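You operate a simulated robot arm through the tools that you are given. There is no shell and no other tool. Be economical: measure what you need, move in short steps, check, and stop when the job is done.

You are at the controls of a simulated two-armed robot. One attempt, no reset.

Task
Uncover the hairbrush, rake the fluff out, and cover it again.
Fine: hold the brush while its cover slides; the rake goes back where it was. Set down upright: orange brush rake. Where these are worked on the way, their far stop is far enough and under half their travel is too little: cover of the wooden hairbrush. What is to be rubbed or washed off counts as gone when no trace of it is left.

The check looks at the end state, three seconds after you hand in, the way a careful person would. Anything else that was tipped, shoved, dropped, spilled or broken makes it a failure. Lids that push on must go on centred and level and be pressed home; caps that screw on are set level and turned clockwise until they are tight.

Robot
Two 6-joint arms with two-finger parallel grippers on one trunk, on a base that drives. Base frame: it is fixed to the floor where the robot stands at the start and does not move with it; the origin is under the middle of the robot, x ahead of it, y to its left, z up; the surface under the hand at the start is at about z = 800. Units: mm, rad, N and s.
The left shoulder is at the start at [60, 187, 1122], the right one opposite. With the tool pointing down near the work surface each hand reaches from about 220 to 620 mm from the robot's upright axis, wherever it stands, measured 20 degrees to its own side. Places, roughly: cover of the wooden hairbrush [500, 100, 800]; orange brush rake (6x3x7 cm) [600, 0, 800]. Payload 1.57 kg a hand.
Tool frame (each hand has its own): the origin (TCP) lies between the finger pads and is the grasp point; the fingertips stand 30 mm ahead of it; z points along the fingers, y is the line along which they close. Largest opening 110 mm; finger width 24, thickness 12; the body of the gripper, 48 by 112 mm, starts 78 mm behind the TCP.
Orientation is that of the tool frame in the base frame, as a unit quaternion [w, x, y, z]. With the fingers straight down and closing along the base's y, the tool's x points along the base's -x, its y along +y and its z along -z.

Tools
- The arms move only by the tool drive_tool. It takes "left_series", "right_series" or both (then of equal length, played together; a hand with none holds still); each is a list of rows, each a list of 2 entries, a list of its own where there are three numbers: the shift along the tool's x, y, z in units of 25 mm (1.0 is 25 mm), then the turn, a rotation vector about the tool's x, y, z in units of 5 degrees (1.0 is 5 degrees). In form: [[[tx, ty, tz], [wx, wy, wz]], ...]. A call has 1 to 8 rows; each row shifts and turns the commanded pose from where the row before left it, along the tool's axes as they then stand. "left_gripper" and "right_gripper" are, for a hand that has rows, the closure, from 0 (fully open) to 1 (shut), set as the call begins (left out, the last holds). A call with a number of a shift or a turn outside -1 to 1 is refused whole. Each row takes 0.2 s and may step no farther than 50 mm and 0.15 rad from the row before; otherwise, or with a gripper value out of range, the whole call is refused. A pose out of reach is approached as far as the arm can. The call stops where the force on the tool passes 40 N (or 10 N more than at its start, if that is more) or the arm is blocked; 0.2 s more then pass. Each finger travels about 153 mm/s and halts on what it meets, pressing with about 33 N; the grip force reading is that of the motor and also rises with nothing between the fingers. The clock runs only during rows and for 0.2 s after the last one: add rows that do not move to give the fingers time. The reply holds the time, the measured pose of the TCP, the force on the tool along the base axes, the opening and the grip force, in the units named above and with some noise, with the torque about the TCP (base axes, N m) and any sound that the robot's microphone picked up.
- Cameras (640 x 400 px; columns grow to the right, rows downward): "scene" is now at [12.3, 12.6, 1665.3]; the picture's right is [0.13, -0.99, 0.00], its down [-0.80, -0.11, -0.60] and it looks along [0.59, 0.08, -0.80] (base axes); focal length 274 px, centre (320, 200). "left" rides on the left gripper at [70, -16, -141] in its tool frame; the picture's right is [0.23, 0.97, 0.00], its down [-0.85, 0.20, -0.48] and it looks along [-0.47, 0.11, 0.88] (tool axes); focal length 222 px, centre (320, 200). "right" rides on the right gripper at [70, 16, -141] in its tool frame; the picture's right is [-0.23, 0.97, 0.00], its down [-0.86, -0.20, -0.48] and it looks along [-0.47, -0.11, 0.88] (tool axes); focal length 222 px, centre (320, 200). There is no depth. A picture from a camera that has moved, and an enlarged one, comes with that camera's place and axes in the base frame and with its lens. The place of the scene camera against the robot may be out by one fixed shift of up to 12 mm in any direction.
- camera(camera): a new picture of that camera. It takes no simulated time.
- raise_lower(by): slides the trunk up (or, below 0, down) by that many mm; the arms and the scene camera ride with it, the base frame stays. It gives what a move gives, with no picture.
- drive_base(legs): drives the robot by 1 to 6 legs, each [ahead, left, turn to the left] in mm, mm and rad, along the robot's own axes; the way and the turn of a leg run together, so that a leg with both is an arc; at most 1500 mm and 3.142 rad a leg. The arms and the cameras ride along, it lands a little off, and it stops where it bumps. It gives what a move gives.
- head_to(pan, tilt): turns the head with the scene camera to pan (to the left, within 1.501 rad either way) and tilt (down, from -0.506 to 1.204), counted from straight ahead of the robot. It gives what a move gives.
- close_up(camera, box): a new picture of the part [left, top, right, bottom] of that camera's present view, enlarged. It takes no simulated time.
- sign_off(): hands the job in; it is judged then, once.

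Work in short steps. Places have to be worked out from the pictures, the camera data and where the tool is seen: move nearer, look again, correct. Check each grasp and each placing, and mend what went wrong. You have 120 turns and 92 pictures in all, those below and enlarged ones among them. Open the grippers and draw the arms clear of the work before you hand the job in, unless the task says otherwise; then end with one line.

The tools are called as name(argument=value, ...) on one line, values as JSON. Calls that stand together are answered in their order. drive_tool: Moves the arms, as the interface text tells. Its arguments: {"type":"object","properties":{"left_series":{"type":"array"},"left_gripper":{"type":"number"},"right_series":{"type":"array"},"right_gripper":{"type":"number"}},"required":[]} The other tools are called the same way: raise_lower (by) slides the trunk up or down; drive_base (legs) drives the base; head_to (pan, tilt) turns the head that bears the scene camera; camera (camera) takes a picture; close_up (camera, box) takes an enlarged picture of a part of a camera's view; sign_off () hands the job in.

At the start:

```text
time: 0.0
left_tool_pos: [432.6, 293.4, 1173.9]
left_tcp_rot: [0.001, -0.001, 1.0, 0.001]
left_wrist_force: [-0.2, 0.3, -0.9]
left_ft_torque: [0.0, -0.01, -0.01]
left_opening: 109.9
left_finger_force: 0.2
right_tool_pos: [481.6, -110.2, 1113.5]
right_tcp_rot: [0.0, 0.001, 1.0, 0.0]
right_wrist_force: [0.0, 0.4, 0.4]
right_ft_torque: [-0.01, 0.02, 0.02]
right_opening: 110.2
right_finger_force: 0.0
trunk travel left (down, up): [-750.0, 240.0]
robot x, y, heading: [1.1, 2.1, 0.001]
head pan, tilt: [0.133, 0.932]
```

scene: 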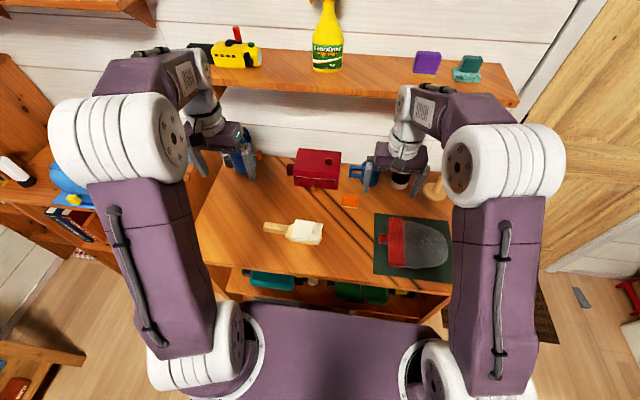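
right: 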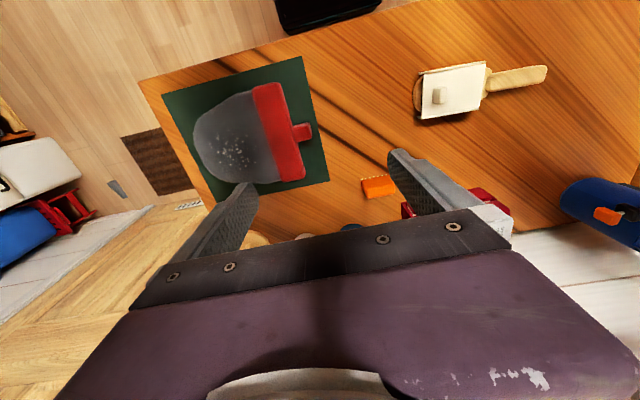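
left: 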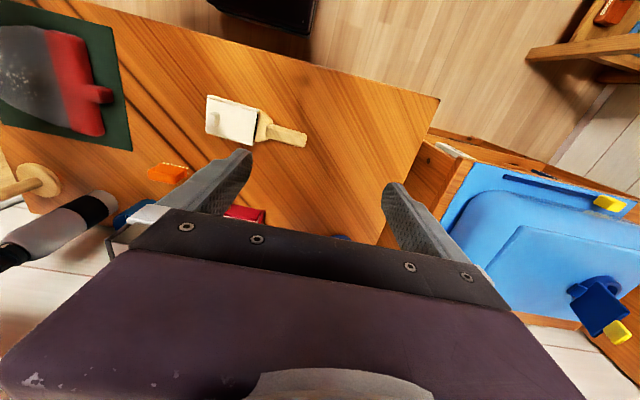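

The brush with a white cover lies mid-table, handle pointing left; the orange rake is beyond it. I take enlarged views of both.

close_up(camera="scene", box=[240, 180, 380, 268])

close_up(camera="right", box=[340, 40, 580, 210])

close_up(camera="left", box=[140, 70, 340, 210])

```text
4.55 times, centred on (310, 224) of scene
camera zoom: at [12.3, 12.6, 1665.3], right [0.13, -0.99, 0.0], down [-0.8, -0.11, -0.6], along [0.59, 0.08, -0.8], focal length 1246 px, centre (366, 91)
```

zoom: 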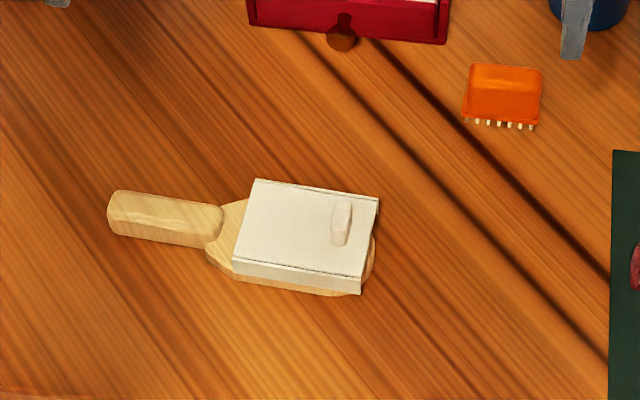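

```text
2.35 times, centred on (460, 125) of right
camera zoom: at [412.1, -92.2, 1254.9], right [0.23, 0.97, 0.0], down [0.86, -0.2, 0.48], along [0.47, -0.11, -0.88], focal length 523 px, centre (-9, 376)
```

zoom: 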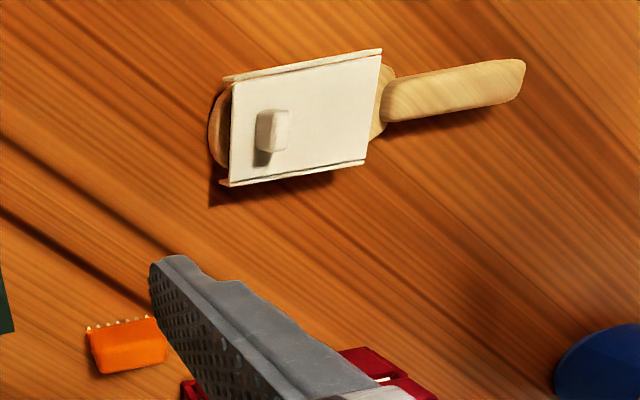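

```text
2.86 times, centred on (240, 140) of left
camera zoom: at [364.0, 277.2, 1316.2], right [-0.23, 0.97, 0.0], down [0.85, 0.2, 0.48], along [0.47, 0.11, -0.88], focal length 635 px, centre (549, 371)
```

zoom: 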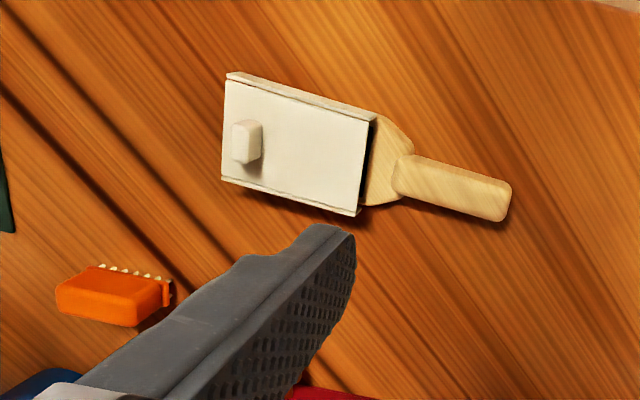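

The brush axis runs about along base y: cover roughly x 450–523, y 72–170, tab near (490, 95), handle y 190–282. The rake near (628, -20) seems too far for the right hand, so I check the table front before driving a bit nearer.

head_to(pan=0.0, tilt=1.2)

camera(camera="scene")

```text
time: 0.8
left_tool_pos: [431.6, 292.4, 1174.8]
left_tcp_rot: [-0.001, -0.001, 1.0, 0.0]
left_wrist_force: [-0.5, 0.4, 0.1]
left_ft_torque: [0.0, -0.02, -0.03]
left_opening: 109.9
left_finger_force: 0.0
right_tool_pos: [480.7, -111.7, 1113.2]
right_tcp_rot: [-0.001, -0.001, 1.0, 0.001]
right_wrist_force: [-0.3, -0.4, 0.1]
right_ft_torque: [-0.01, -0.01, -0.01]
right_opening: 110.0
right_finger_force: 0.0
trunk travel left (down, up): [-750.0, 240.0]
robot x, y, heading: [-1.7, -0.3, -0.0]
head pan, tilt: [0.0, 1.201]
```

```text
85 pictures are left
camera scene: at [-4.8, 2.9, 1647.9], right [0.0, -1.0, 0.0], down [-0.93, 0.0, -0.36], along [0.36, 0.0, -0.93], focal length 274 px, centre (320, 200)
```

scene: 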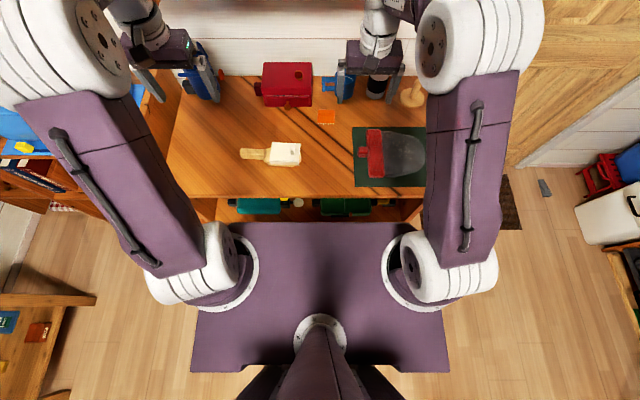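

The trunk front is about 170 mm short of the table edge, so 80 mm ahead is safe.

drive_base(legs=[[80, 0, 0]])

head_to(pan=0.1, tilt=1.0)

```text
time: 1.8
left_tool_pos: [509.4, 291.4, 1174.6]
left_tcp_rot: [0.001, -0.001, 1.0, 0.001]
left_wrist_force: [-0.4, 0.3, 0.5]
left_ft_torque: [-0.04, -0.05, -0.01]
left_opening: 109.9
left_finger_force: 0.0
right_tool_pos: [557.6, -111.1, 1115.7]
right_tcp_rot: [0.001, -0.001, 1.0, 0.0]
right_wrist_force: [0.5, -0.2, -0.1]
right_ft_torque: [-0.03, -0.06, 0.03]
right_opening: 109.8
right_finger_force: 0.1
trunk travel left (down, up): [-750.0, 240.0]
robot x, y, heading: [79.5, 2.1, -0.002]
head pan, tilt: [0.0, 1.201]
```

```text
time: 2.6
left_tool_pos: [512.9, 292.7, 1173.1]
left_tcp_rot: [0.0, 0.0, 1.0, 0.0]
left_wrist_force: [0.6, -0.9, -0.7]
left_ft_torque: [-0.01, 0.02, 0.0]
left_opening: 110.0
left_finger_force: 0.0
right_tool_pos: [562.8, -111.5, 1111.9]
right_tcp_rot: [-0.001, 0.0, 1.0, -0.001]
right_wrist_force: [0.3, 0.5, -0.7]
right_ft_torque: [-0.01, 0.06, 0.03]
right_opening: 110.2
right_finger_force: 0.2
trunk travel left (down, up): [-750.0, 240.0]
robot x, y, heading: [78.4, 1.3, 0.006]
head pan, tilt: [0.099, 1.0]
```

Now I move the left hand over the handle while turning it 90° so the fingers close along x.

drive_tool(left_series=[[[0.84, -1, 1], [0, 0, 0]], [[0, -1, 1], [0, 0, 0]], [[0, -0.16, 1], [0, 0, 1]], [[0, 0, 1], [0, 0, 1]], [[0, 0, 1], [0, 0, 1]], [[0, 0, 1], [0, 0, 1]], [[0, 0, 1], [0, 0, 1]], [[0, 0, 0], [0, 0, 1]]], left_gripper=0.3)

drive_tool(left_series=[[[0, 0, 0], [0, 0, 1]], [[0, 0, 0], [0, 0, 1]], [[0, 0, 0], [0, 0, 1]], [[0, 0, 0], [0, 0, 1]], [[0, 0, 0], [0, 0, 1]], [[0, 0, 0], [0, 0, 1]], [[0, 0, 0], [0, 0, 1]], [[0, 0, 0], [0, 0, 1]]])

drive_tool(left_series=[[[0, 0, 0], [0, 0, 1]], [[0, 0, 0], [0, 0, 1]], [[0, 0, 0], [0, 0, 1]], [[0, 0, 0], [0, 0, 1]], [[0, 0, 0], [0, 0, 0]]])

camera(camera="scene")

camera(camera="left")

```text
time: 4.4
left_tool_pos: [491.1, 238.5, 998.9]
left_tcp_rot: [0.0, 0.259, 0.966, 0.0]
left_wrist_force: [0.1, 0.8, 0.6]
left_ft_torque: [0.02, -0.01, -0.03]
left_opening: 76.9
left_finger_force: 0.1
right_tool_pos: [560.3, -109.7, 1113.4]
right_tcp_rot: [0.0, -0.001, 1.0, 0.0]
right_wrist_force: [0.7, -0.9, -1.0]
right_ft_torque: [0.03, 0.01, -0.03]
right_opening: 109.9
right_finger_force: 0.0
trunk travel left (down, up): [-750.0, 240.0]
robot x, y, heading: [77.2, 0.8, -0.001]
head pan, tilt: [0.099, 1.0]
```

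```text
time: 6.2
left_tool_pos: [492.2, 239.0, 999.2]
left_tcp_rot: [0.0, 0.574, 0.819, 0.001]
left_wrist_force: [0.1, -0.6, 0.1]
left_ft_torque: [0.02, 0.0, 0.02]
left_opening: 77.1
left_finger_force: 0.1
right_tool_pos: [560.3, -110.8, 1113.6]
right_tcp_rot: [0.0, 0.0, 1.0, 0.0]
right_wrist_force: [0.7, 0.3, -1.2]
right_ft_torque: [-0.01, 0.03, 0.0]
right_opening: 110.2
right_finger_force: 0.1
trunk travel left (down, up): [-750.0, 240.0]
robot x, y, heading: [77.6, 0.5, -0.0]
head pan, tilt: [0.099, 1.0]
```

```text
time: 7.4
left_tool_pos: [491.5, 238.7, 998.6]
left_tcp_rot: [0.001, 0.707, 0.707, 0.001]
left_wrist_force: [0.2, 0.4, -0.6]
left_ft_torque: [-0.02, 0.02, -0.02]
left_opening: 77.2
left_finger_force: 0.0
right_tool_pos: [560.1, -110.6, 1112.9]
right_tcp_rot: [0.0, 0.0, 1.0, 0.0]
right_wrist_force: [-0.4, 0.5, -0.2]
right_ft_torque: [0.02, 0.0, 0.01]
right_opening: 110.3
right_finger_force: 0.0
trunk travel left (down, up): [-750.0, 240.0]
robot x, y, heading: [80.7, 1.1, 0.0]
head pan, tilt: [0.099, 1.0]
```

```text
84 pictures are left
camera scene: at [87.7, 9.8, 1660.4], right [0.1, -1.0, 0.0], down [-0.84, -0.08, -0.54], along [0.54, 0.05, -0.84], focal length 274 px, centre (320, 200)
```

scene: 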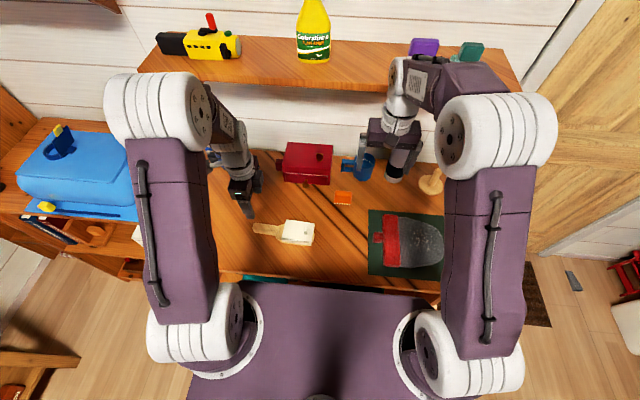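

```text
83 pictures are left
camera left: at [475.8, 309.3, 1141.5], right [0.97, 0.23, 0.0], down [0.2, -0.86, 0.48], along [0.11, -0.47, -0.88], focal length 222 px, centre (320, 200)
```

left: 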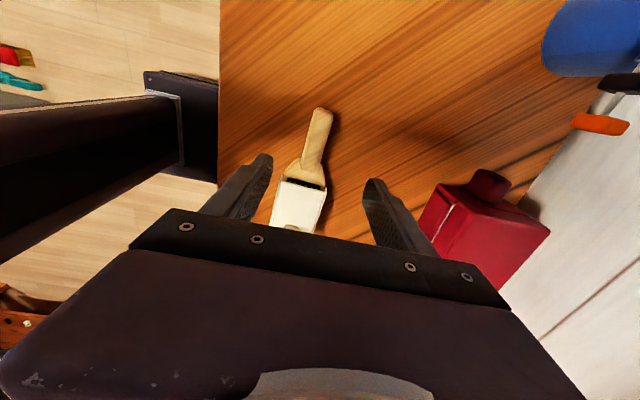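

The left camera puts the handle's centreline at x≈488, y 185–275. I shift to y≈255 and descend to about z 860, then look.

drive_tool(left_series=[[[0.64, -0.1, 0], [0, 0, 0]], [[0, 0, 1], [0, 0, 0]], [[0, 0, 1], [0, 0, 0]], [[0, 0, 1], [0, 0, 0]], [[0, 0, 1], [0, 0, 0]], [[0, 0, 1], [0, 0, 0]], [[0, 0, 0.6], [0, 0, 0]]])

camera(camera="left")

close_up(camera="scene", box=[200, 170, 380, 280])

```text
time: 9.0
left_tool_pos: [488.2, 254.1, 858.6]
left_tcp_rot: [0.0, 0.706, 0.708, 0.0]
left_wrist_force: [0.4, -0.7, 0.2]
left_ft_torque: [-0.01, -0.03, -0.04]
left_opening: 77.0
left_finger_force: 0.1
right_tool_pos: [560.8, -110.7, 1114.3]
right_tcp_rot: [0.0, 0.0, 1.0, 0.0]
right_wrist_force: [0.1, -1.2, -0.1]
right_ft_torque: [0.02, 0.01, -0.01]
right_opening: 109.9
right_finger_force: 0.0
trunk travel left (down, up): [-750.0, 240.0]
robot x, y, heading: [77.8, -1.2, 0.001]
head pan, tilt: [0.099, 1.0]
```

```text
82 pictures are left
camera left: at [473.4, 324.7, 1001.0], right [0.97, 0.23, 0.0], down [0.2, -0.86, 0.48], along [0.11, -0.47, -0.88], focal length 222 px, centre (320, 200)
```

left: 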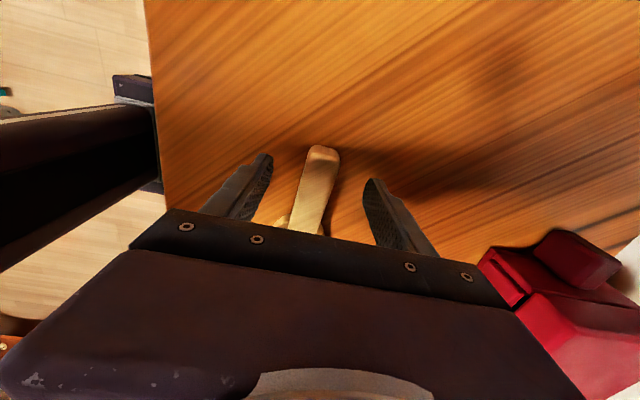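

```text
3.56 times, centred on (290, 225) of scene
camera zoom: at [88.0, 10.0, 1660.4], right [0.1, -1.0, 0.0], down [-0.84, -0.08, -0.54], along [0.54, 0.05, -0.84], focal length 974 px, centre (427, 111)
```

zoom: 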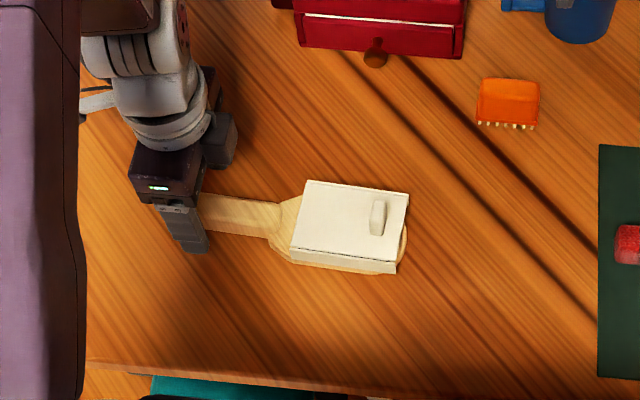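

The handle lies centred between the fingers. I descend 24 mm and then close.

drive_tool(left_series=[[[0, 0, 0.5], [0, 0, 0]], [[0, 0, 0.46], [0, 0, 0]]])

drive_tool(left_series=[[[0, 0, 0], [0, 0, 0]], [[0, 0, 0], [0, 0, 0]], [[0, 0, 0], [0, 0, 0]]], left_gripper=1.0)

close_up(camera="scene", box=[200, 170, 380, 280])

```text
time: 9.6
left_tool_pos: [489.1, 253.5, 834.7]
left_tcp_rot: [0.0, 0.707, 0.708, 0.001]
left_wrist_force: [-0.8, -0.2, -0.1]
left_ft_torque: [0.01, -0.02, 0.0]
left_opening: 76.9
left_finger_force: 0.1
right_tool_pos: [560.7, -110.8, 1113.2]
right_tcp_rot: [-0.001, 0.0, 1.0, 0.0]
right_wrist_force: [-0.2, 0.6, -0.1]
right_ft_torque: [0.01, 0.0, -0.01]
right_opening: 109.8
right_finger_force: 0.0
trunk travel left (down, up): [-750.0, 240.0]
robot x, y, heading: [77.8, 4.5, 0.002]
head pan, tilt: [0.099, 1.0]
```

```text
time: 10.4
left_tool_pos: [489.1, 253.7, 835.1]
left_tcp_rot: [0.001, 0.706, 0.708, 0.001]
left_wrist_force: [-0.1, -0.8, 1.0]
left_ft_torque: [-0.01, 0.07, 0.08]
left_opening: 27.2
left_finger_force: 32.9
right_tool_pos: [560.6, -111.5, 1113.0]
right_tcp_rot: [0.0, 0.0, 1.0, 0.0]
right_wrist_force: [0.3, 0.1, -0.8]
right_ft_torque: [-0.02, -0.01, -0.02]
right_opening: 109.9
right_finger_force: 0.1
trunk travel left (down, up): [-750.0, 240.0]
robot x, y, heading: [80.5, 1.5, -0.001]
head pan, tilt: [0.099, 1.0]
```

```text
3.56 times, centred on (290, 225) of scene
camera zoom: at [87.8, 9.7, 1660.4], right [0.1, -1.0, 0.0], down [-0.84, -0.08, -0.54], along [0.54, 0.05, -0.84], focal length 974 px, centre (427, 111)
```

zoom: 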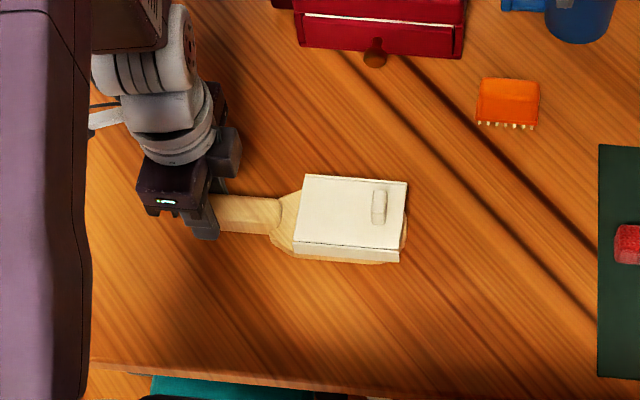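

The handle is held (27 mm). Now I bring the right hand over the tab, fingers closing along y, and look with its camera.

drive_tool(right_series=[[[0.4, 1, 0.8], [0, 0, 0]], [[0.4, 1, 0.8], [0, 0, 0]], [[0.4, 1, 0.8], [0, 0, 0]], [[0.4, 1, 0.8], [0, 0, 0]], [[0.4, 1, 0.8], [0, 0, 0]], [[0.4, 1, 0.8], [0, 0, 0]], [[0.2, 1, 0.6], [0, 0, 0]], [[0, 1, 0.4], [0, 0, 0]]], right_gripper=0.6)

camera(camera="right")

```text
time: 12.2
left_tool_pos: [488.9, 255.3, 835.2]
left_tcp_rot: [0.0, 0.707, 0.707, 0.001]
left_wrist_force: [0.2, 0.0, 0.7]
left_ft_torque: [0.12, 0.03, -0.01]
left_opening: 27.2
left_finger_force: 33.1
right_tool_pos: [495.7, 90.4, 969.9]
right_tcp_rot: [-0.001, 0.001, 1.0, 0.0]
right_wrist_force: [0.8, -0.4, 0.8]
right_ft_torque: [-0.01, -0.01, 0.05]
right_opening: 43.9
right_finger_force: 0.1
trunk travel left (down, up): [-750.0, 240.0]
robot x, y, heading: [76.7, 0.4, 0.003]
head pan, tilt: [0.099, 1.0]
```

```text
79 pictures are left
camera right: at [425.8, 108.2, 1110.3], right [0.23, 0.97, 0.0], down [0.85, -0.2, 0.48], along [0.47, -0.11, -0.88], focal length 222 px, centre (320, 200)
```

right: 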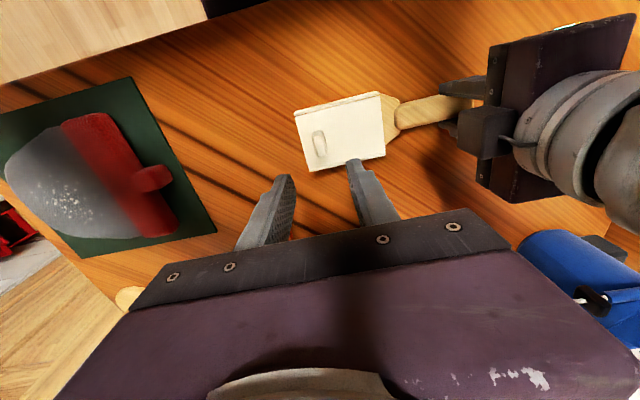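

The tab lies at about (493, 92). I descend to put the fingertips near z 865 and look again for heights.

drive_tool(right_series=[[[0.1, 0.04, 1], [0, 0, 0]], [[0, 0, 1], [0, 0, 0]], [[0, 0, 1], [0, 0, 0]]])

close_up(camera="right", box=[220, 80, 440, 220])

close_up(camera="scene", box=[230, 170, 370, 257])

```text
time: 13.0
left_tool_pos: [487.8, 255.2, 834.7]
left_tcp_rot: [0.0, 0.707, 0.708, 0.0]
left_wrist_force: [0.0, 0.1, 0.7]
left_ft_torque: [-0.02, 0.04, -0.01]
left_opening: 27.2
left_finger_force: 33.2
right_tool_pos: [492.4, 91.3, 893.5]
right_tcp_rot: [0.0, 0.0, 1.0, 0.001]
right_wrist_force: [-0.4, -0.3, 1.0]
right_ft_torque: [0.03, -0.01, -0.04]
right_opening: 43.9
right_finger_force: 0.0
trunk travel left (down, up): [-750.0, 240.0]
robot x, y, heading: [78.2, 2.2, 0.0]
head pan, tilt: [0.099, 1.0]
```

```text
2.86 times, centred on (330, 150) of right
camera zoom: at [423.1, 109.2, 1034.8], right [0.23, 0.97, 0.0], down [0.86, -0.2, 0.48], along [0.47, -0.11, -0.88], focal length 635 px, centre (291, 343)
```

zoom: 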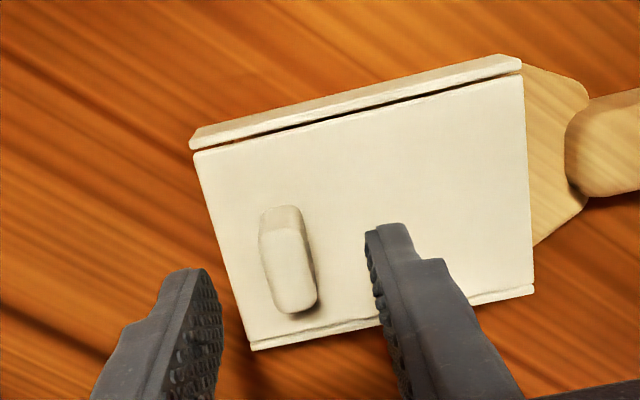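

```text
4.57 times, centred on (300, 214) of scene
camera zoom: at [87.8, 9.8, 1660.5], right [0.1, -1.0, 0.0], down [-0.84, -0.08, -0.54], along [0.54, 0.05, -0.84], focal length 1253 px, centre (411, 138)
```

zoom: 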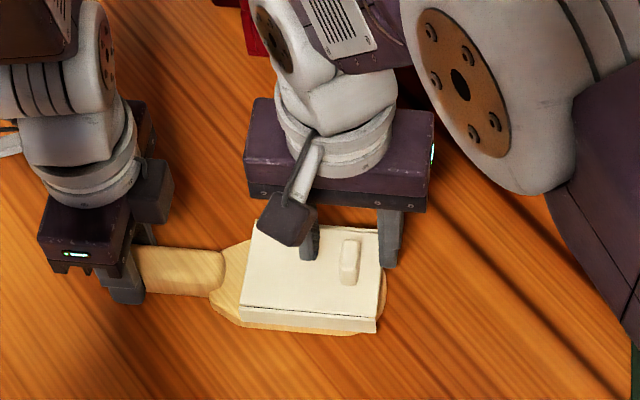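

The tab is centred between the fingers. I lower gently in small steps, watching the vertical force.

drive_tool(right_series=[[[-0.1, 0, 0.2], [0, 0, 0]], [[0, 0, 0.2], [0, 0, 0]], [[0, 0, 0.15], [0, 0, 0]]])

close_up(camera="right", box=[220, 80, 440, 220])

```text
time: 13.8
left_tool_pos: [489.0, 254.4, 834.3]
left_tcp_rot: [0.001, 0.707, 0.708, 0.001]
left_wrist_force: [0.1, -0.7, 0.2]
left_ft_torque: [-0.01, 0.03, 0.02]
left_opening: 27.3
left_finger_force: 32.7
right_tool_pos: [495.5, 90.9, 879.8]
right_tcp_rot: [0.0, 0.0, 1.0, 0.0]
right_wrist_force: [-0.4, -0.4, 0.1]
right_ft_torque: [0.02, -0.01, -0.01]
right_opening: 43.9
right_finger_force: 0.1
trunk travel left (down, up): [-750.0, 240.0]
robot x, y, heading: [78.7, 0.9, 0.002]
head pan, tilt: [0.099, 1.0]
```

```text
2.86 times, centred on (330, 150) of right
camera zoom: at [426.2, 109.1, 1020.8], right [0.23, 0.97, 0.0], down [0.86, -0.2, 0.48], along [0.47, -0.11, -0.88], focal length 635 px, centre (291, 343)
```

zoom: 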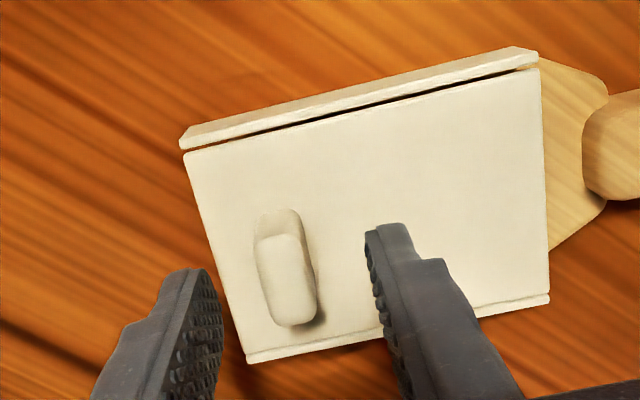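

Tab top at about (497, 91). I keep lowering in small steps to find the cover surface.

drive_tool(right_series=[[[0, 0, 0.12], [0, 0, 0]], [[0, 0, 0.12], [0, 0, 0]]])

close_up(camera="right", box=[220, 80, 440, 220])

```text
time: 14.4
left_tool_pos: [489.2, 254.5, 834.1]
left_tcp_rot: [0.001, 0.706, 0.708, 0.001]
left_wrist_force: [-0.3, 0.1, 0.6]
left_ft_torque: [0.04, 0.06, 0.02]
left_opening: 27.1
left_finger_force: 32.9
right_tool_pos: [495.3, 89.7, 872.8]
right_tcp_rot: [0.001, 0.0, 1.0, -0.001]
right_wrist_force: [-0.7, -0.3, 0.6]
right_ft_torque: [-0.01, 0.01, -0.03]
right_opening: 44.0
right_finger_force: 0.0
trunk travel left (down, up): [-750.0, 240.0]
robot x, y, heading: [78.2, 0.0, -0.003]
head pan, tilt: [0.099, 1.0]
```

```text
2.86 times, centred on (330, 150) of right
camera zoom: at [426.6, 109.2, 1015.3], right [0.23, 0.97, 0.0], down [0.85, -0.2, 0.48], along [0.47, -0.11, -0.88], focal length 635 px, centre (291, 343)
```

zoom: 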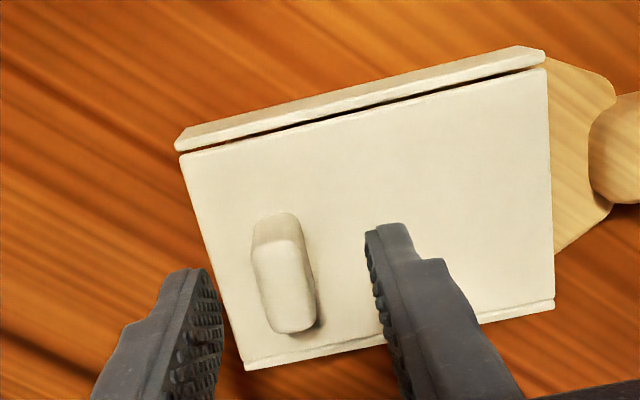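

No contact yet; continue down.

drive_tool(right_series=[[[0, 0, 0.12], [0, 0, 0]], [[0, 0, 0.12], [0, 0, 0]]])

close_up(camera="right", box=[220, 80, 440, 220])

```text
time: 15.1
left_tool_pos: [487.5, 253.5, 836.3]
left_tcp_rot: [0.002, 0.706, 0.708, 0.002]
left_wrist_force: [1.0, 1.8, -0.1]
left_ft_torque: [-1.1, 0.28, 0.07]
left_opening: 27.2
left_finger_force: 33.1
right_tool_pos: [495.1, 91.6, 870.6]
right_tcp_rot: [0.002, -0.001, 1.0, 0.001]
right_wrist_force: [-6.6, -4.2, 17.3]
right_ft_torque: [0.28, 0.25, 0.08]
right_opening: 43.8
right_finger_force: 0.0
trunk travel left (down, up): [-750.0, 240.0]
robot x, y, heading: [77.6, -1.7, -0.0]
head pan, tilt: [0.099, 1.0]
stopped in row 2 (right hand): the force on the tool passed its limit at 41 N (the readings are from after the stop); the commanded pose is now the measured one
```

```text
2.86 times, centred on (330, 150) of right
camera zoom: at [425.6, 109.1, 1012.8], right [0.23, 0.97, 0.0], down [0.85, -0.2, 0.48], along [0.47, -0.11, -0.88], focal length 635 px, centre (291, 343)
```

zoom: 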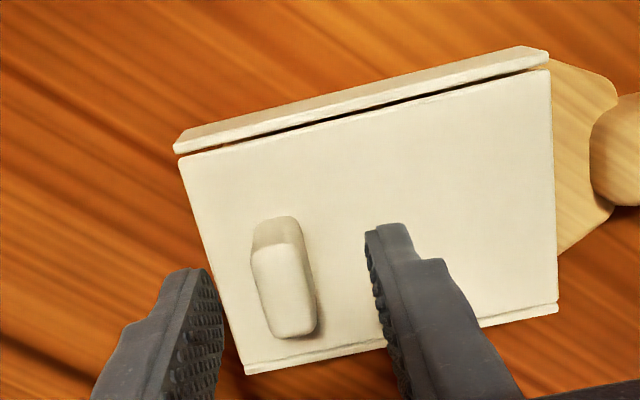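

The tips touched the cover at about z 841. I lift 3 mm and close on the tab.

drive_tool(right_series=[[[-0.08, 0, -0.12], [0, 0, 0]], [[0, 0, 0], [0, 0, 0]]])

drive_tool(right_series=[[[0, 0, 0], [0, 0, 0]], [[0, 0, 0], [0, 0, 0]], [[0, 0, 0], [0, 0, 0]]], right_gripper=1.0)

close_up(camera="right", box=[220, 80, 440, 220])

```text
time: 15.7
left_tool_pos: [488.3, 255.1, 833.9]
left_tcp_rot: [0.001, 0.707, 0.707, 0.003]
left_wrist_force: [-1.8, -0.6, 7.1]
left_ft_torque: [-0.17, 0.21, 0.01]
left_opening: 27.5
left_finger_force: 33.0
right_tool_pos: [499.1, 91.5, 873.1]
right_tcp_rot: [0.003, -0.001, 1.0, 0.002]
right_wrist_force: [-0.5, 0.3, -0.7]
right_ft_torque: [0.02, 0.01, 0.01]
right_opening: 44.3
right_finger_force: 0.1
trunk travel left (down, up): [-750.0, 240.0]
robot x, y, heading: [80.1, -0.7, 0.002]
head pan, tilt: [0.099, 1.0]
```

```text
time: 16.4
left_tool_pos: [489.1, 254.9, 834.1]
left_tcp_rot: [0.0, 0.707, 0.707, 0.002]
left_wrist_force: [-2.5, 2.4, 5.2]
left_ft_torque: [0.0, 0.19, -0.08]
left_opening: 27.2
left_finger_force: 33.2
right_tool_pos: [498.5, 89.8, 873.4]
right_tcp_rot: [0.002, -0.001, 1.0, 0.002]
right_wrist_force: [0.8, -3.3, -0.1]
right_ft_torque: [-0.19, -0.1, 0.02]
right_opening: 11.7
right_finger_force: 28.9
trunk travel left (down, up): [-750.0, 240.0]
robot x, y, heading: [81.0, -0.2, 0.003]
head pan, tilt: [0.099, 1.0]
```

```text
2.86 times, centred on (330, 150) of right
camera zoom: at [428.8, 109.2, 1014.2], right [0.23, 0.97, 0.0], down [0.85, -0.2, 0.48], along [0.47, -0.11, -0.88], focal length 635 px, centre (291, 343)
```

zoom: 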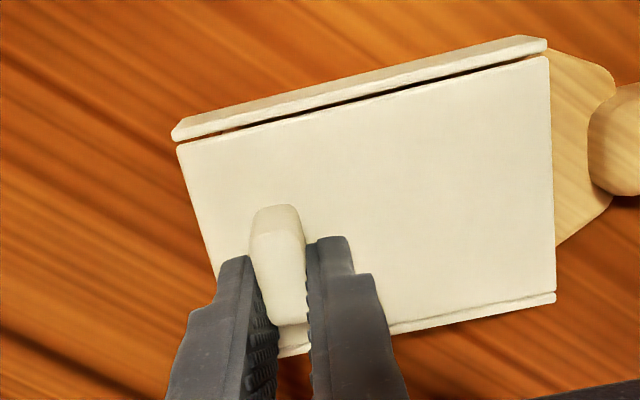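

The tab is gripped (11.7 mm). I try sliding toward -y (off the tip) by 15 mm.

drive_tool(right_series=[[[0, -0.2, 0], [0, 0, 0]], [[0, -0.2, 0], [0, 0, 0]], [[0, -0.2, 0], [0, 0, 0]]])

close_up(camera="scene", box=[230, 170, 370, 257])

```text
time: 17.2
left_tool_pos: [488.6, 254.5, 835.7]
left_tcp_rot: [0.001, 0.707, 0.707, 0.002]
left_wrist_force: [-0.8, -0.4, 2.1]
left_ft_torque: [0.19, 0.22, -0.1]
left_opening: 27.1
left_finger_force: 32.8
right_tool_pos: [498.8, 76.6, 872.7]
right_tcp_rot: [0.003, -0.001, 1.0, 0.002]
right_wrist_force: [0.5, -0.7, 4.1]
right_ft_torque: [-0.15, 0.02, 0.0]
right_opening: 11.6
right_finger_force: 29.0
trunk travel left (down, up): [-750.0, 240.0]
robot x, y, heading: [76.9, 0.6, -0.001]
head pan, tilt: [0.099, 1.0]
```

```text
4.57 times, centred on (300, 214) of scene
camera zoom: at [87.0, 9.4, 1660.5], right [0.1, -1.0, 0.0], down [-0.84, -0.08, -0.54], along [0.54, 0.05, -0.84], focal length 1253 px, centre (411, 138)
```

zoom: 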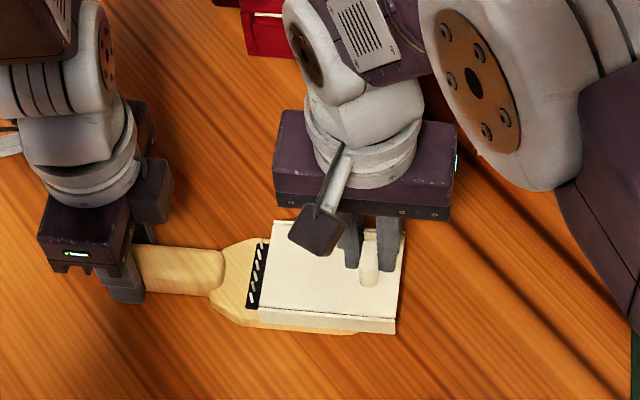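

It slides that way, exposing the bristle pad. Continue.

drive_tool(right_series=[[[0, -0.25, 0], [0, 0, 0]], [[0, -0.25, 0], [0, 0, 0]], [[0, -0.25, 0], [0, 0, 0]], [[0, -0.25, 0], [0, 0, 0]], [[0, -0.25, 0], [0, 0, 0]], [[0, -0.25, 0], [0, 0, 0]], [[0, -0.25, 0], [0, 0, 0]], [[0, -0.25, 0], [0, 0, 0]]])

close_up(camera="scene", box=[230, 170, 370, 257])

```text
time: 19.1
left_tool_pos: [488.9, 254.6, 834.5]
left_tcp_rot: [0.001, 0.706, 0.708, 0.001]
left_wrist_force: [-0.4, -0.3, 4.5]
left_ft_torque: [0.07, 0.11, -0.19]
left_opening: 27.5
left_finger_force: 33.0
right_tool_pos: [499.4, 26.0, 872.8]
right_tcp_rot: [0.001, -0.001, 1.0, 0.002]
right_wrist_force: [1.3, -0.8, -0.1]
right_ft_torque: [-0.13, -0.11, -0.04]
right_opening: 11.8
right_finger_force: 29.2
trunk travel left (down, up): [-750.0, 240.0]
robot x, y, heading: [78.2, 1.5, 0.005]
head pan, tilt: [0.099, 1.0]
```

```text
4.57 times, centred on (300, 214) of scene
camera zoom: at [87.4, 9.2, 1660.5], right [0.1, -1.0, 0.0], down [-0.84, -0.08, -0.54], along [0.54, 0.05, -0.84], focal length 1253 px, centre (411, 138)
```

zoom: 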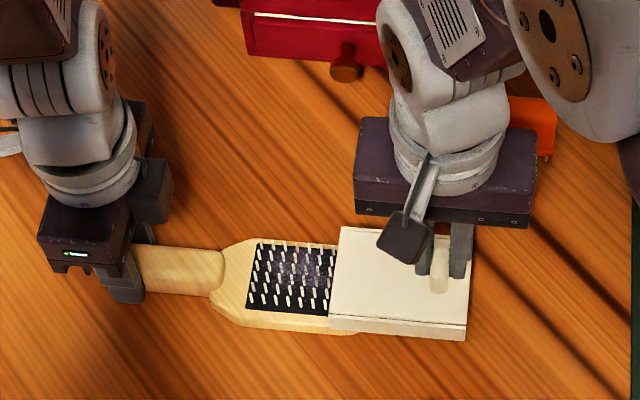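

The fluff on the pad shows. Continue toward the far stop in short steps.

drive_tool(right_series=[[[0, -0.2, 0], [0, 0, 0]], [[0, -0.2, 0], [0, 0, 0]], [[0, -0.2, 0], [0, 0, 0]], [[0, -0.2, 0], [0, 0, 0]]])

close_up(camera="scene", box=[230, 170, 370, 257])

```text
time: 20.1
left_tool_pos: [489.1, 254.5, 835.9]
left_tcp_rot: [0.0, 0.707, 0.707, 0.001]
left_wrist_force: [0.6, -1.8, 0.3]
left_ft_torque: [0.29, 0.03, 0.11]
left_opening: 27.3
left_finger_force: 32.4
right_tool_pos: [497.1, 7.0, 873.1]
right_tcp_rot: [0.002, -0.001, 1.0, 0.001]
right_wrist_force: [-1.1, -0.3, 6.7]
right_ft_torque: [-0.1, 0.07, 0.0]
right_opening: 11.7
right_finger_force: 28.9
trunk travel left (down, up): [-750.0, 240.0]
robot x, y, heading: [79.6, 3.0, 0.001]
head pan, tilt: [0.099, 1.0]
```

```text
4.57 times, centred on (300, 214) of scene
camera zoom: at [86.7, 9.3, 1660.4], right [0.1, -1.0, 0.0], down [-0.84, -0.08, -0.54], along [0.54, 0.05, -0.84], focal length 1253 px, centre (411, 138)
```

zoom: 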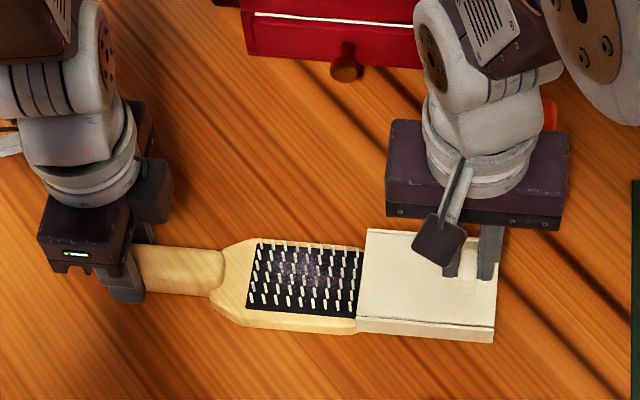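

Nearly off the pad; a little more in small steps to find the stop.

drive_tool(right_series=[[[0, -0.1, 0], [0, 0, 0]], [[0, -0.1, 0], [0, 0, 0]], [[0, -0.1, 0], [0, 0, 0]], [[0, -0.1, 0], [0, 0, 0]]])

close_up(camera="scene", box=[230, 170, 370, 257])

```text
time: 21.1
left_tool_pos: [488.7, 255.0, 834.5]
left_tcp_rot: [0.0, 0.706, 0.708, 0.002]
left_wrist_force: [-0.8, -0.8, 3.4]
left_ft_torque: [-0.1, 0.14, -0.12]
left_opening: 27.3
left_finger_force: 32.9
right_tool_pos: [498.3, -2.1, 871.9]
right_tcp_rot: [0.003, -0.001, 1.0, 0.001]
right_wrist_force: [2.2, 1.0, 7.2]
right_ft_torque: [-0.1, 0.03, -0.01]
right_opening: 11.7
right_finger_force: 28.9
trunk travel left (down, up): [-750.0, 240.0]
robot x, y, heading: [79.3, 0.2, 0.002]
head pan, tilt: [0.099, 1.0]
```

```text
4.57 times, centred on (300, 214) of scene
camera zoom: at [86.7, 9.4, 1660.5], right [0.1, -1.0, 0.0], down [-0.84, -0.08, -0.54], along [0.54, 0.05, -0.84], focal length 1253 px, centre (411, 138)
```

zoom: 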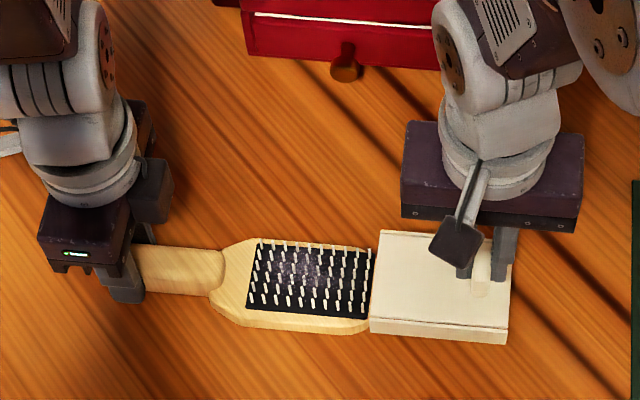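

The pad is fully clear after 92 mm of travel, which is enough. I release the tab and lift straight up.

drive_tool(right_series=[[[0, 0, 0], [0, 0, 0]], [[0, 0, 0], [0, 0, 0]]], right_gripper=0.6)

drive_tool(right_series=[[[0, 0, -1], [0, 0, 0]], [[0, 0, -1], [0, 0, 0]], [[0, 0, -1], [0, 0, 0]], [[0, 0, -1], [0, 0, 0]], [[-0.6, 0, -1], [0, 0, 0]], [[-1, -0.4, 0], [0, 0, 0]], [[-1, -0.4, 0], [0, 0, 0]], [[-0.4, 0, 0], [0, 0, 0]]])

camera(camera="right")

close_up(camera="scene", box=[250, 160, 410, 260])

```text
time: 21.6
left_tool_pos: [489.3, 254.6, 835.4]
left_tcp_rot: [0.001, 0.707, 0.707, 0.001]
left_wrist_force: [-1.7, 0.3, 4.4]
left_ft_torque: [-0.22, 0.19, 0.01]
left_opening: 27.4
left_finger_force: 32.6
right_tool_pos: [499.2, -2.7, 872.2]
right_tcp_rot: [0.002, -0.001, 1.0, 0.002]
right_wrist_force: [0.1, -0.4, -0.1]
right_ft_torque: [0.01, 0.01, 0.0]
right_opening: 43.7
right_finger_force: 0.0
trunk travel left (down, up): [-750.0, 240.0]
robot x, y, heading: [79.6, -2.5, -0.0]
head pan, tilt: [0.099, 1.0]
```

```text
time: 23.4
left_tool_pos: [488.5, 255.9, 835.6]
left_tcp_rot: [0.0, 0.707, 0.707, 0.002]
left_wrist_force: [-1.3, 0.1, 2.1]
left_ft_torque: [0.01, 0.17, -0.06]
left_opening: 27.2
left_finger_force: 33.4
right_tool_pos: [574.5, -23.5, 998.0]
right_tcp_rot: [0.002, -0.001, 1.0, 0.001]
right_wrist_force: [-0.1, 0.0, -0.3]
right_ft_torque: [0.02, -0.04, 0.04]
right_opening: 44.0
right_finger_force: 0.0
trunk travel left (down, up): [-750.0, 240.0]
robot x, y, heading: [79.4, 0.8, 0.003]
head pan, tilt: [0.099, 1.0]
```

```text
68 pictures are left
camera right: at [503.5, -5.8, 1139.3], right [0.23, 0.97, 0.0], down [0.85, -0.2, 0.48], along [0.47, -0.11, -0.88], focal length 222 px, centre (320, 200)
```

right: 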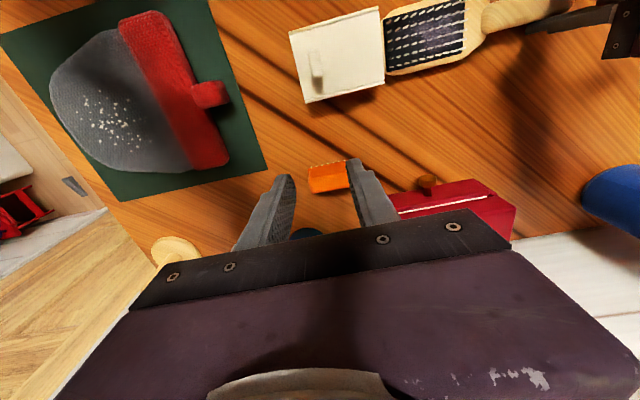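

```text
4.00 times, centred on (330, 210) of scene
camera zoom: at [87.2, 9.6, 1660.4], right [0.1, -1.0, 0.0], down [-0.84, -0.08, -0.54], along [0.54, 0.05, -0.84], focal length 1096 px, centre (280, 160)
```

zoom: 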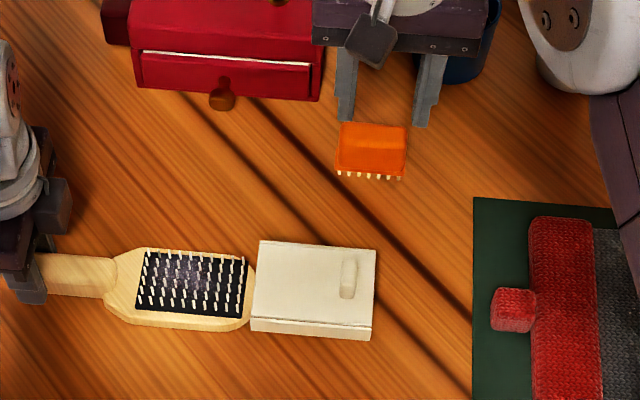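

The cover sits fully open. Now I zoom on the rake with the right camera to see its stance.

close_up(camera="right", box=[270, 140, 390, 215])

close_up(camera="scene", box=[310, 180, 370, 218])

```text
5.33 times, centred on (330, 178) of right
camera zoom: at [503.5, -5.8, 1139.3], right [0.23, 0.97, 0.0], down [0.85, -0.2, 0.48], along [0.47, -0.11, -0.88], focal length 1185 px, centre (267, 320)
```

zoom: 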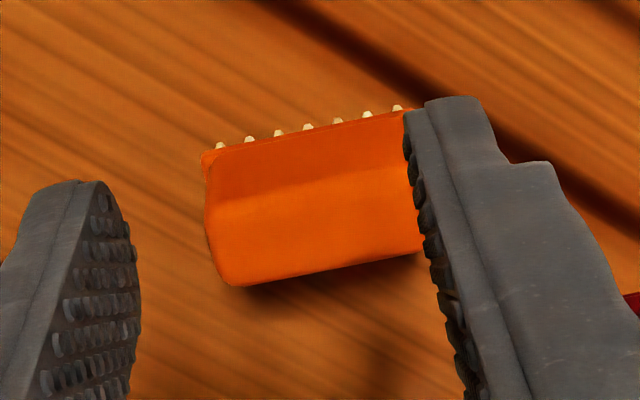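

```text
10.53 times, centred on (340, 199) of scene
camera zoom: at [87.2, 9.6, 1660.4], right [0.1, -1.0, 0.0], down [-0.84, -0.08, -0.54], along [0.54, 0.05, -0.84], focal length 2884 px, centre (110, 210)
```

zoom: 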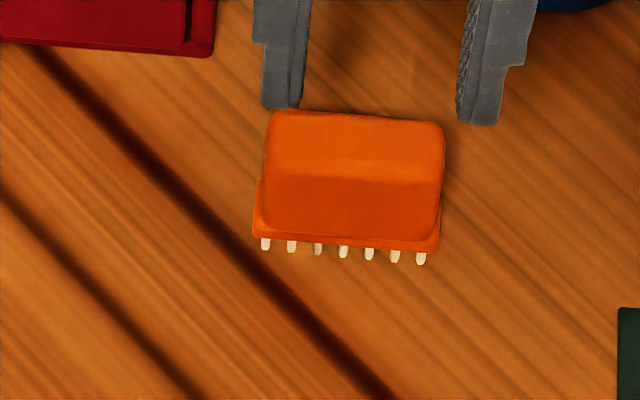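

The rake stands tines-down, row along y, centre about (627, -20). I open the right hand fully and go above it.

drive_tool(right_series=[[[-0.7, 0, 0], [0, 0, 0]], [[-0.7, 0.1, 0], [0, 0, 0]], [[-0.7, 0, 0.5], [0, 0, 0]], [[0, 0, 1], [0, 0, 0]], [[0, 0, 1], [0, 0, 0]], [[0, 0, 0.5], [0, 0, 0]]], right_gripper=0.0)

close_up(camera="right", box=[210, 120, 430, 250])

close_up(camera="scene", box=[290, 150, 410, 225])

```text
time: 24.9
left_tool_pos: [490.0, 254.7, 834.7]
left_tcp_rot: [0.001, 0.707, 0.707, 0.001]
left_wrist_force: [0.0, 0.7, 3.0]
left_ft_torque: [0.0, 0.1, -0.06]
left_opening: 27.1
left_finger_force: 33.2
right_tool_pos: [626.0, -19.9, 922.2]
right_tcp_rot: [0.002, -0.001, 1.0, 0.002]
right_wrist_force: [0.0, -0.1, 0.0]
right_ft_torque: [-0.01, 0.02, 0.0]
right_opening: 110.1
right_finger_force: 0.0
trunk travel left (down, up): [-750.0, 240.0]
robot x, y, heading: [79.8, 1.4, -0.002]
head pan, tilt: [0.099, 1.0]
```

```text
2.91 times, centred on (320, 185) of right
camera zoom: at [556.5, -2.8, 1064.0], right [0.23, 0.97, 0.0], down [0.85, -0.2, 0.48], along [0.47, -0.11, -0.88], focal length 646 px, centre (320, 244)
```

zoom: 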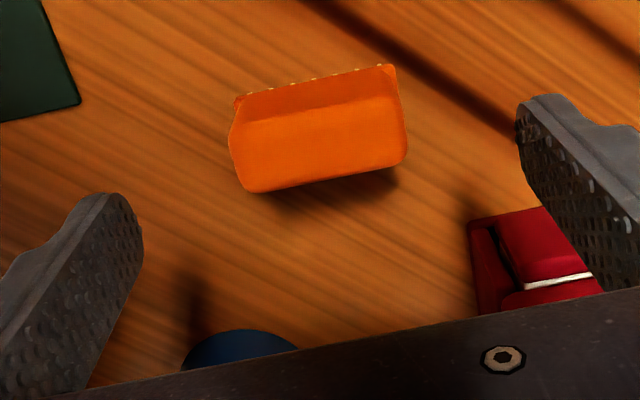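

```text
5.33 times, centred on (350, 188) of scene
camera zoom: at [87.3, 9.6, 1660.4], right [0.1, -1.0, 0.0], down [-0.84, -0.08, -0.54], along [0.54, 0.05, -0.84], focal length 1461 px, centre (160, 267)
```

zoom: 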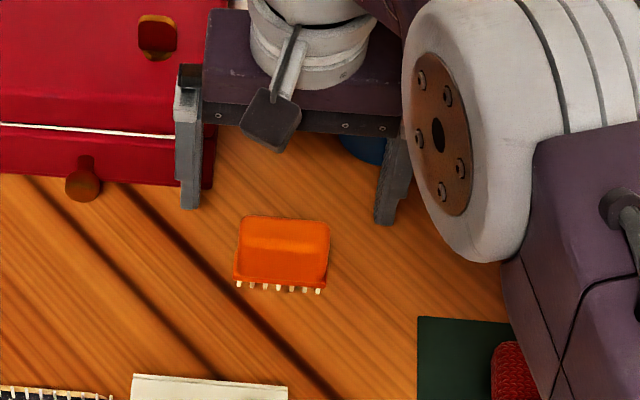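

The rake block's top centre is about (628, -20, 867). I descend so the tips reach z≈834.

drive_tool(right_series=[[[-0.1, 0, 0.6], [0, 0, 0]], [[0, 0, 0.6], [0, 0, 0]], [[0, 0, 0.6], [0, 0, 0]], [[0, 0, 0.52], [0, 0, 0]]])

drive_tool(right_series=[[[0, 0, 0], [0, 0, 0]], [[0, 0, 0], [0, 0, 0]], [[0, 0, 0], [0, 0, 0]]], right_gripper=1.0)

close_up(camera="right", box=[210, 120, 430, 250])

close_up(camera="scene", box=[290, 150, 410, 225])

```text
time: 25.9
left_tool_pos: [489.3, 254.8, 834.1]
left_tcp_rot: [0.001, 0.707, 0.707, 0.002]
left_wrist_force: [-0.3, 0.1, 2.6]
left_ft_torque: [0.02, 0.1, -0.03]
left_opening: 27.1
left_finger_force: 32.7
right_tool_pos: [629.5, -21.4, 864.0]
right_tcp_rot: [0.002, -0.001, 1.0, 0.001]
right_wrist_force: [-0.5, -0.1, 0.0]
right_ft_torque: [0.0, -0.01, -0.02]
right_opening: 110.2
right_finger_force: 0.1
trunk travel left (down, up): [-750.0, 240.0]
robot x, y, heading: [76.7, 2.9, 0.002]
head pan, tilt: [0.099, 1.0]
```

```text
time: 26.6
left_tool_pos: [489.4, 254.1, 834.6]
left_tcp_rot: [0.0, 0.707, 0.707, 0.002]
left_wrist_force: [-0.4, 0.8, 4.2]
left_ft_torque: [0.03, 0.12, -0.04]
left_opening: 26.9
left_finger_force: 32.5
right_tool_pos: [629.0, -20.0, 865.1]
right_tcp_rot: [0.002, -0.001, 1.0, 0.002]
right_wrist_force: [-0.1, 0.5, -0.4]
right_ft_torque: [0.02, 0.01, -0.01]
right_opening: 59.1
right_finger_force: 33.2
trunk travel left (down, up): [-750.0, 240.0]
robot x, y, heading: [81.1, -1.7, 0.003]
head pan, tilt: [0.099, 1.0]
```

```text
2.91 times, centred on (320, 185) of right
camera zoom: at [558.8, -3.0, 1006.5], right [0.23, 0.97, 0.0], down [0.85, -0.2, 0.48], along [0.47, -0.11, -0.88], focal length 646 px, centre (320, 244)
```

zoom: 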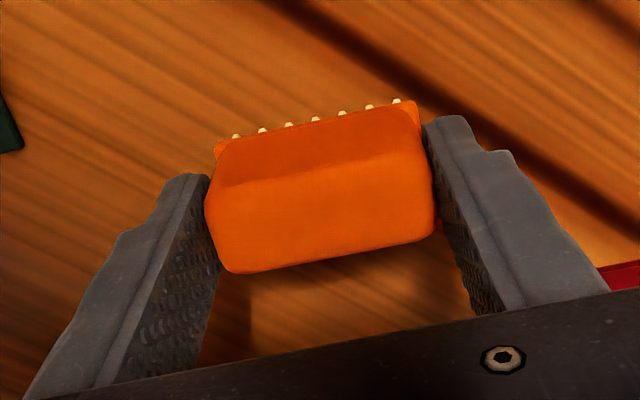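

```text
5.33 times, centred on (350, 188) of scene
camera zoom: at [87.4, 9.6, 1660.4], right [0.1, -1.0, 0.0], down [-0.84, -0.08, -0.54], along [0.54, 0.05, -0.84], focal length 1461 px, centre (160, 267)
```

zoom: 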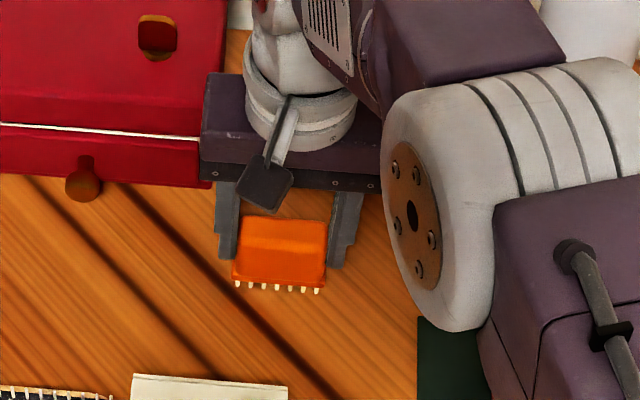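

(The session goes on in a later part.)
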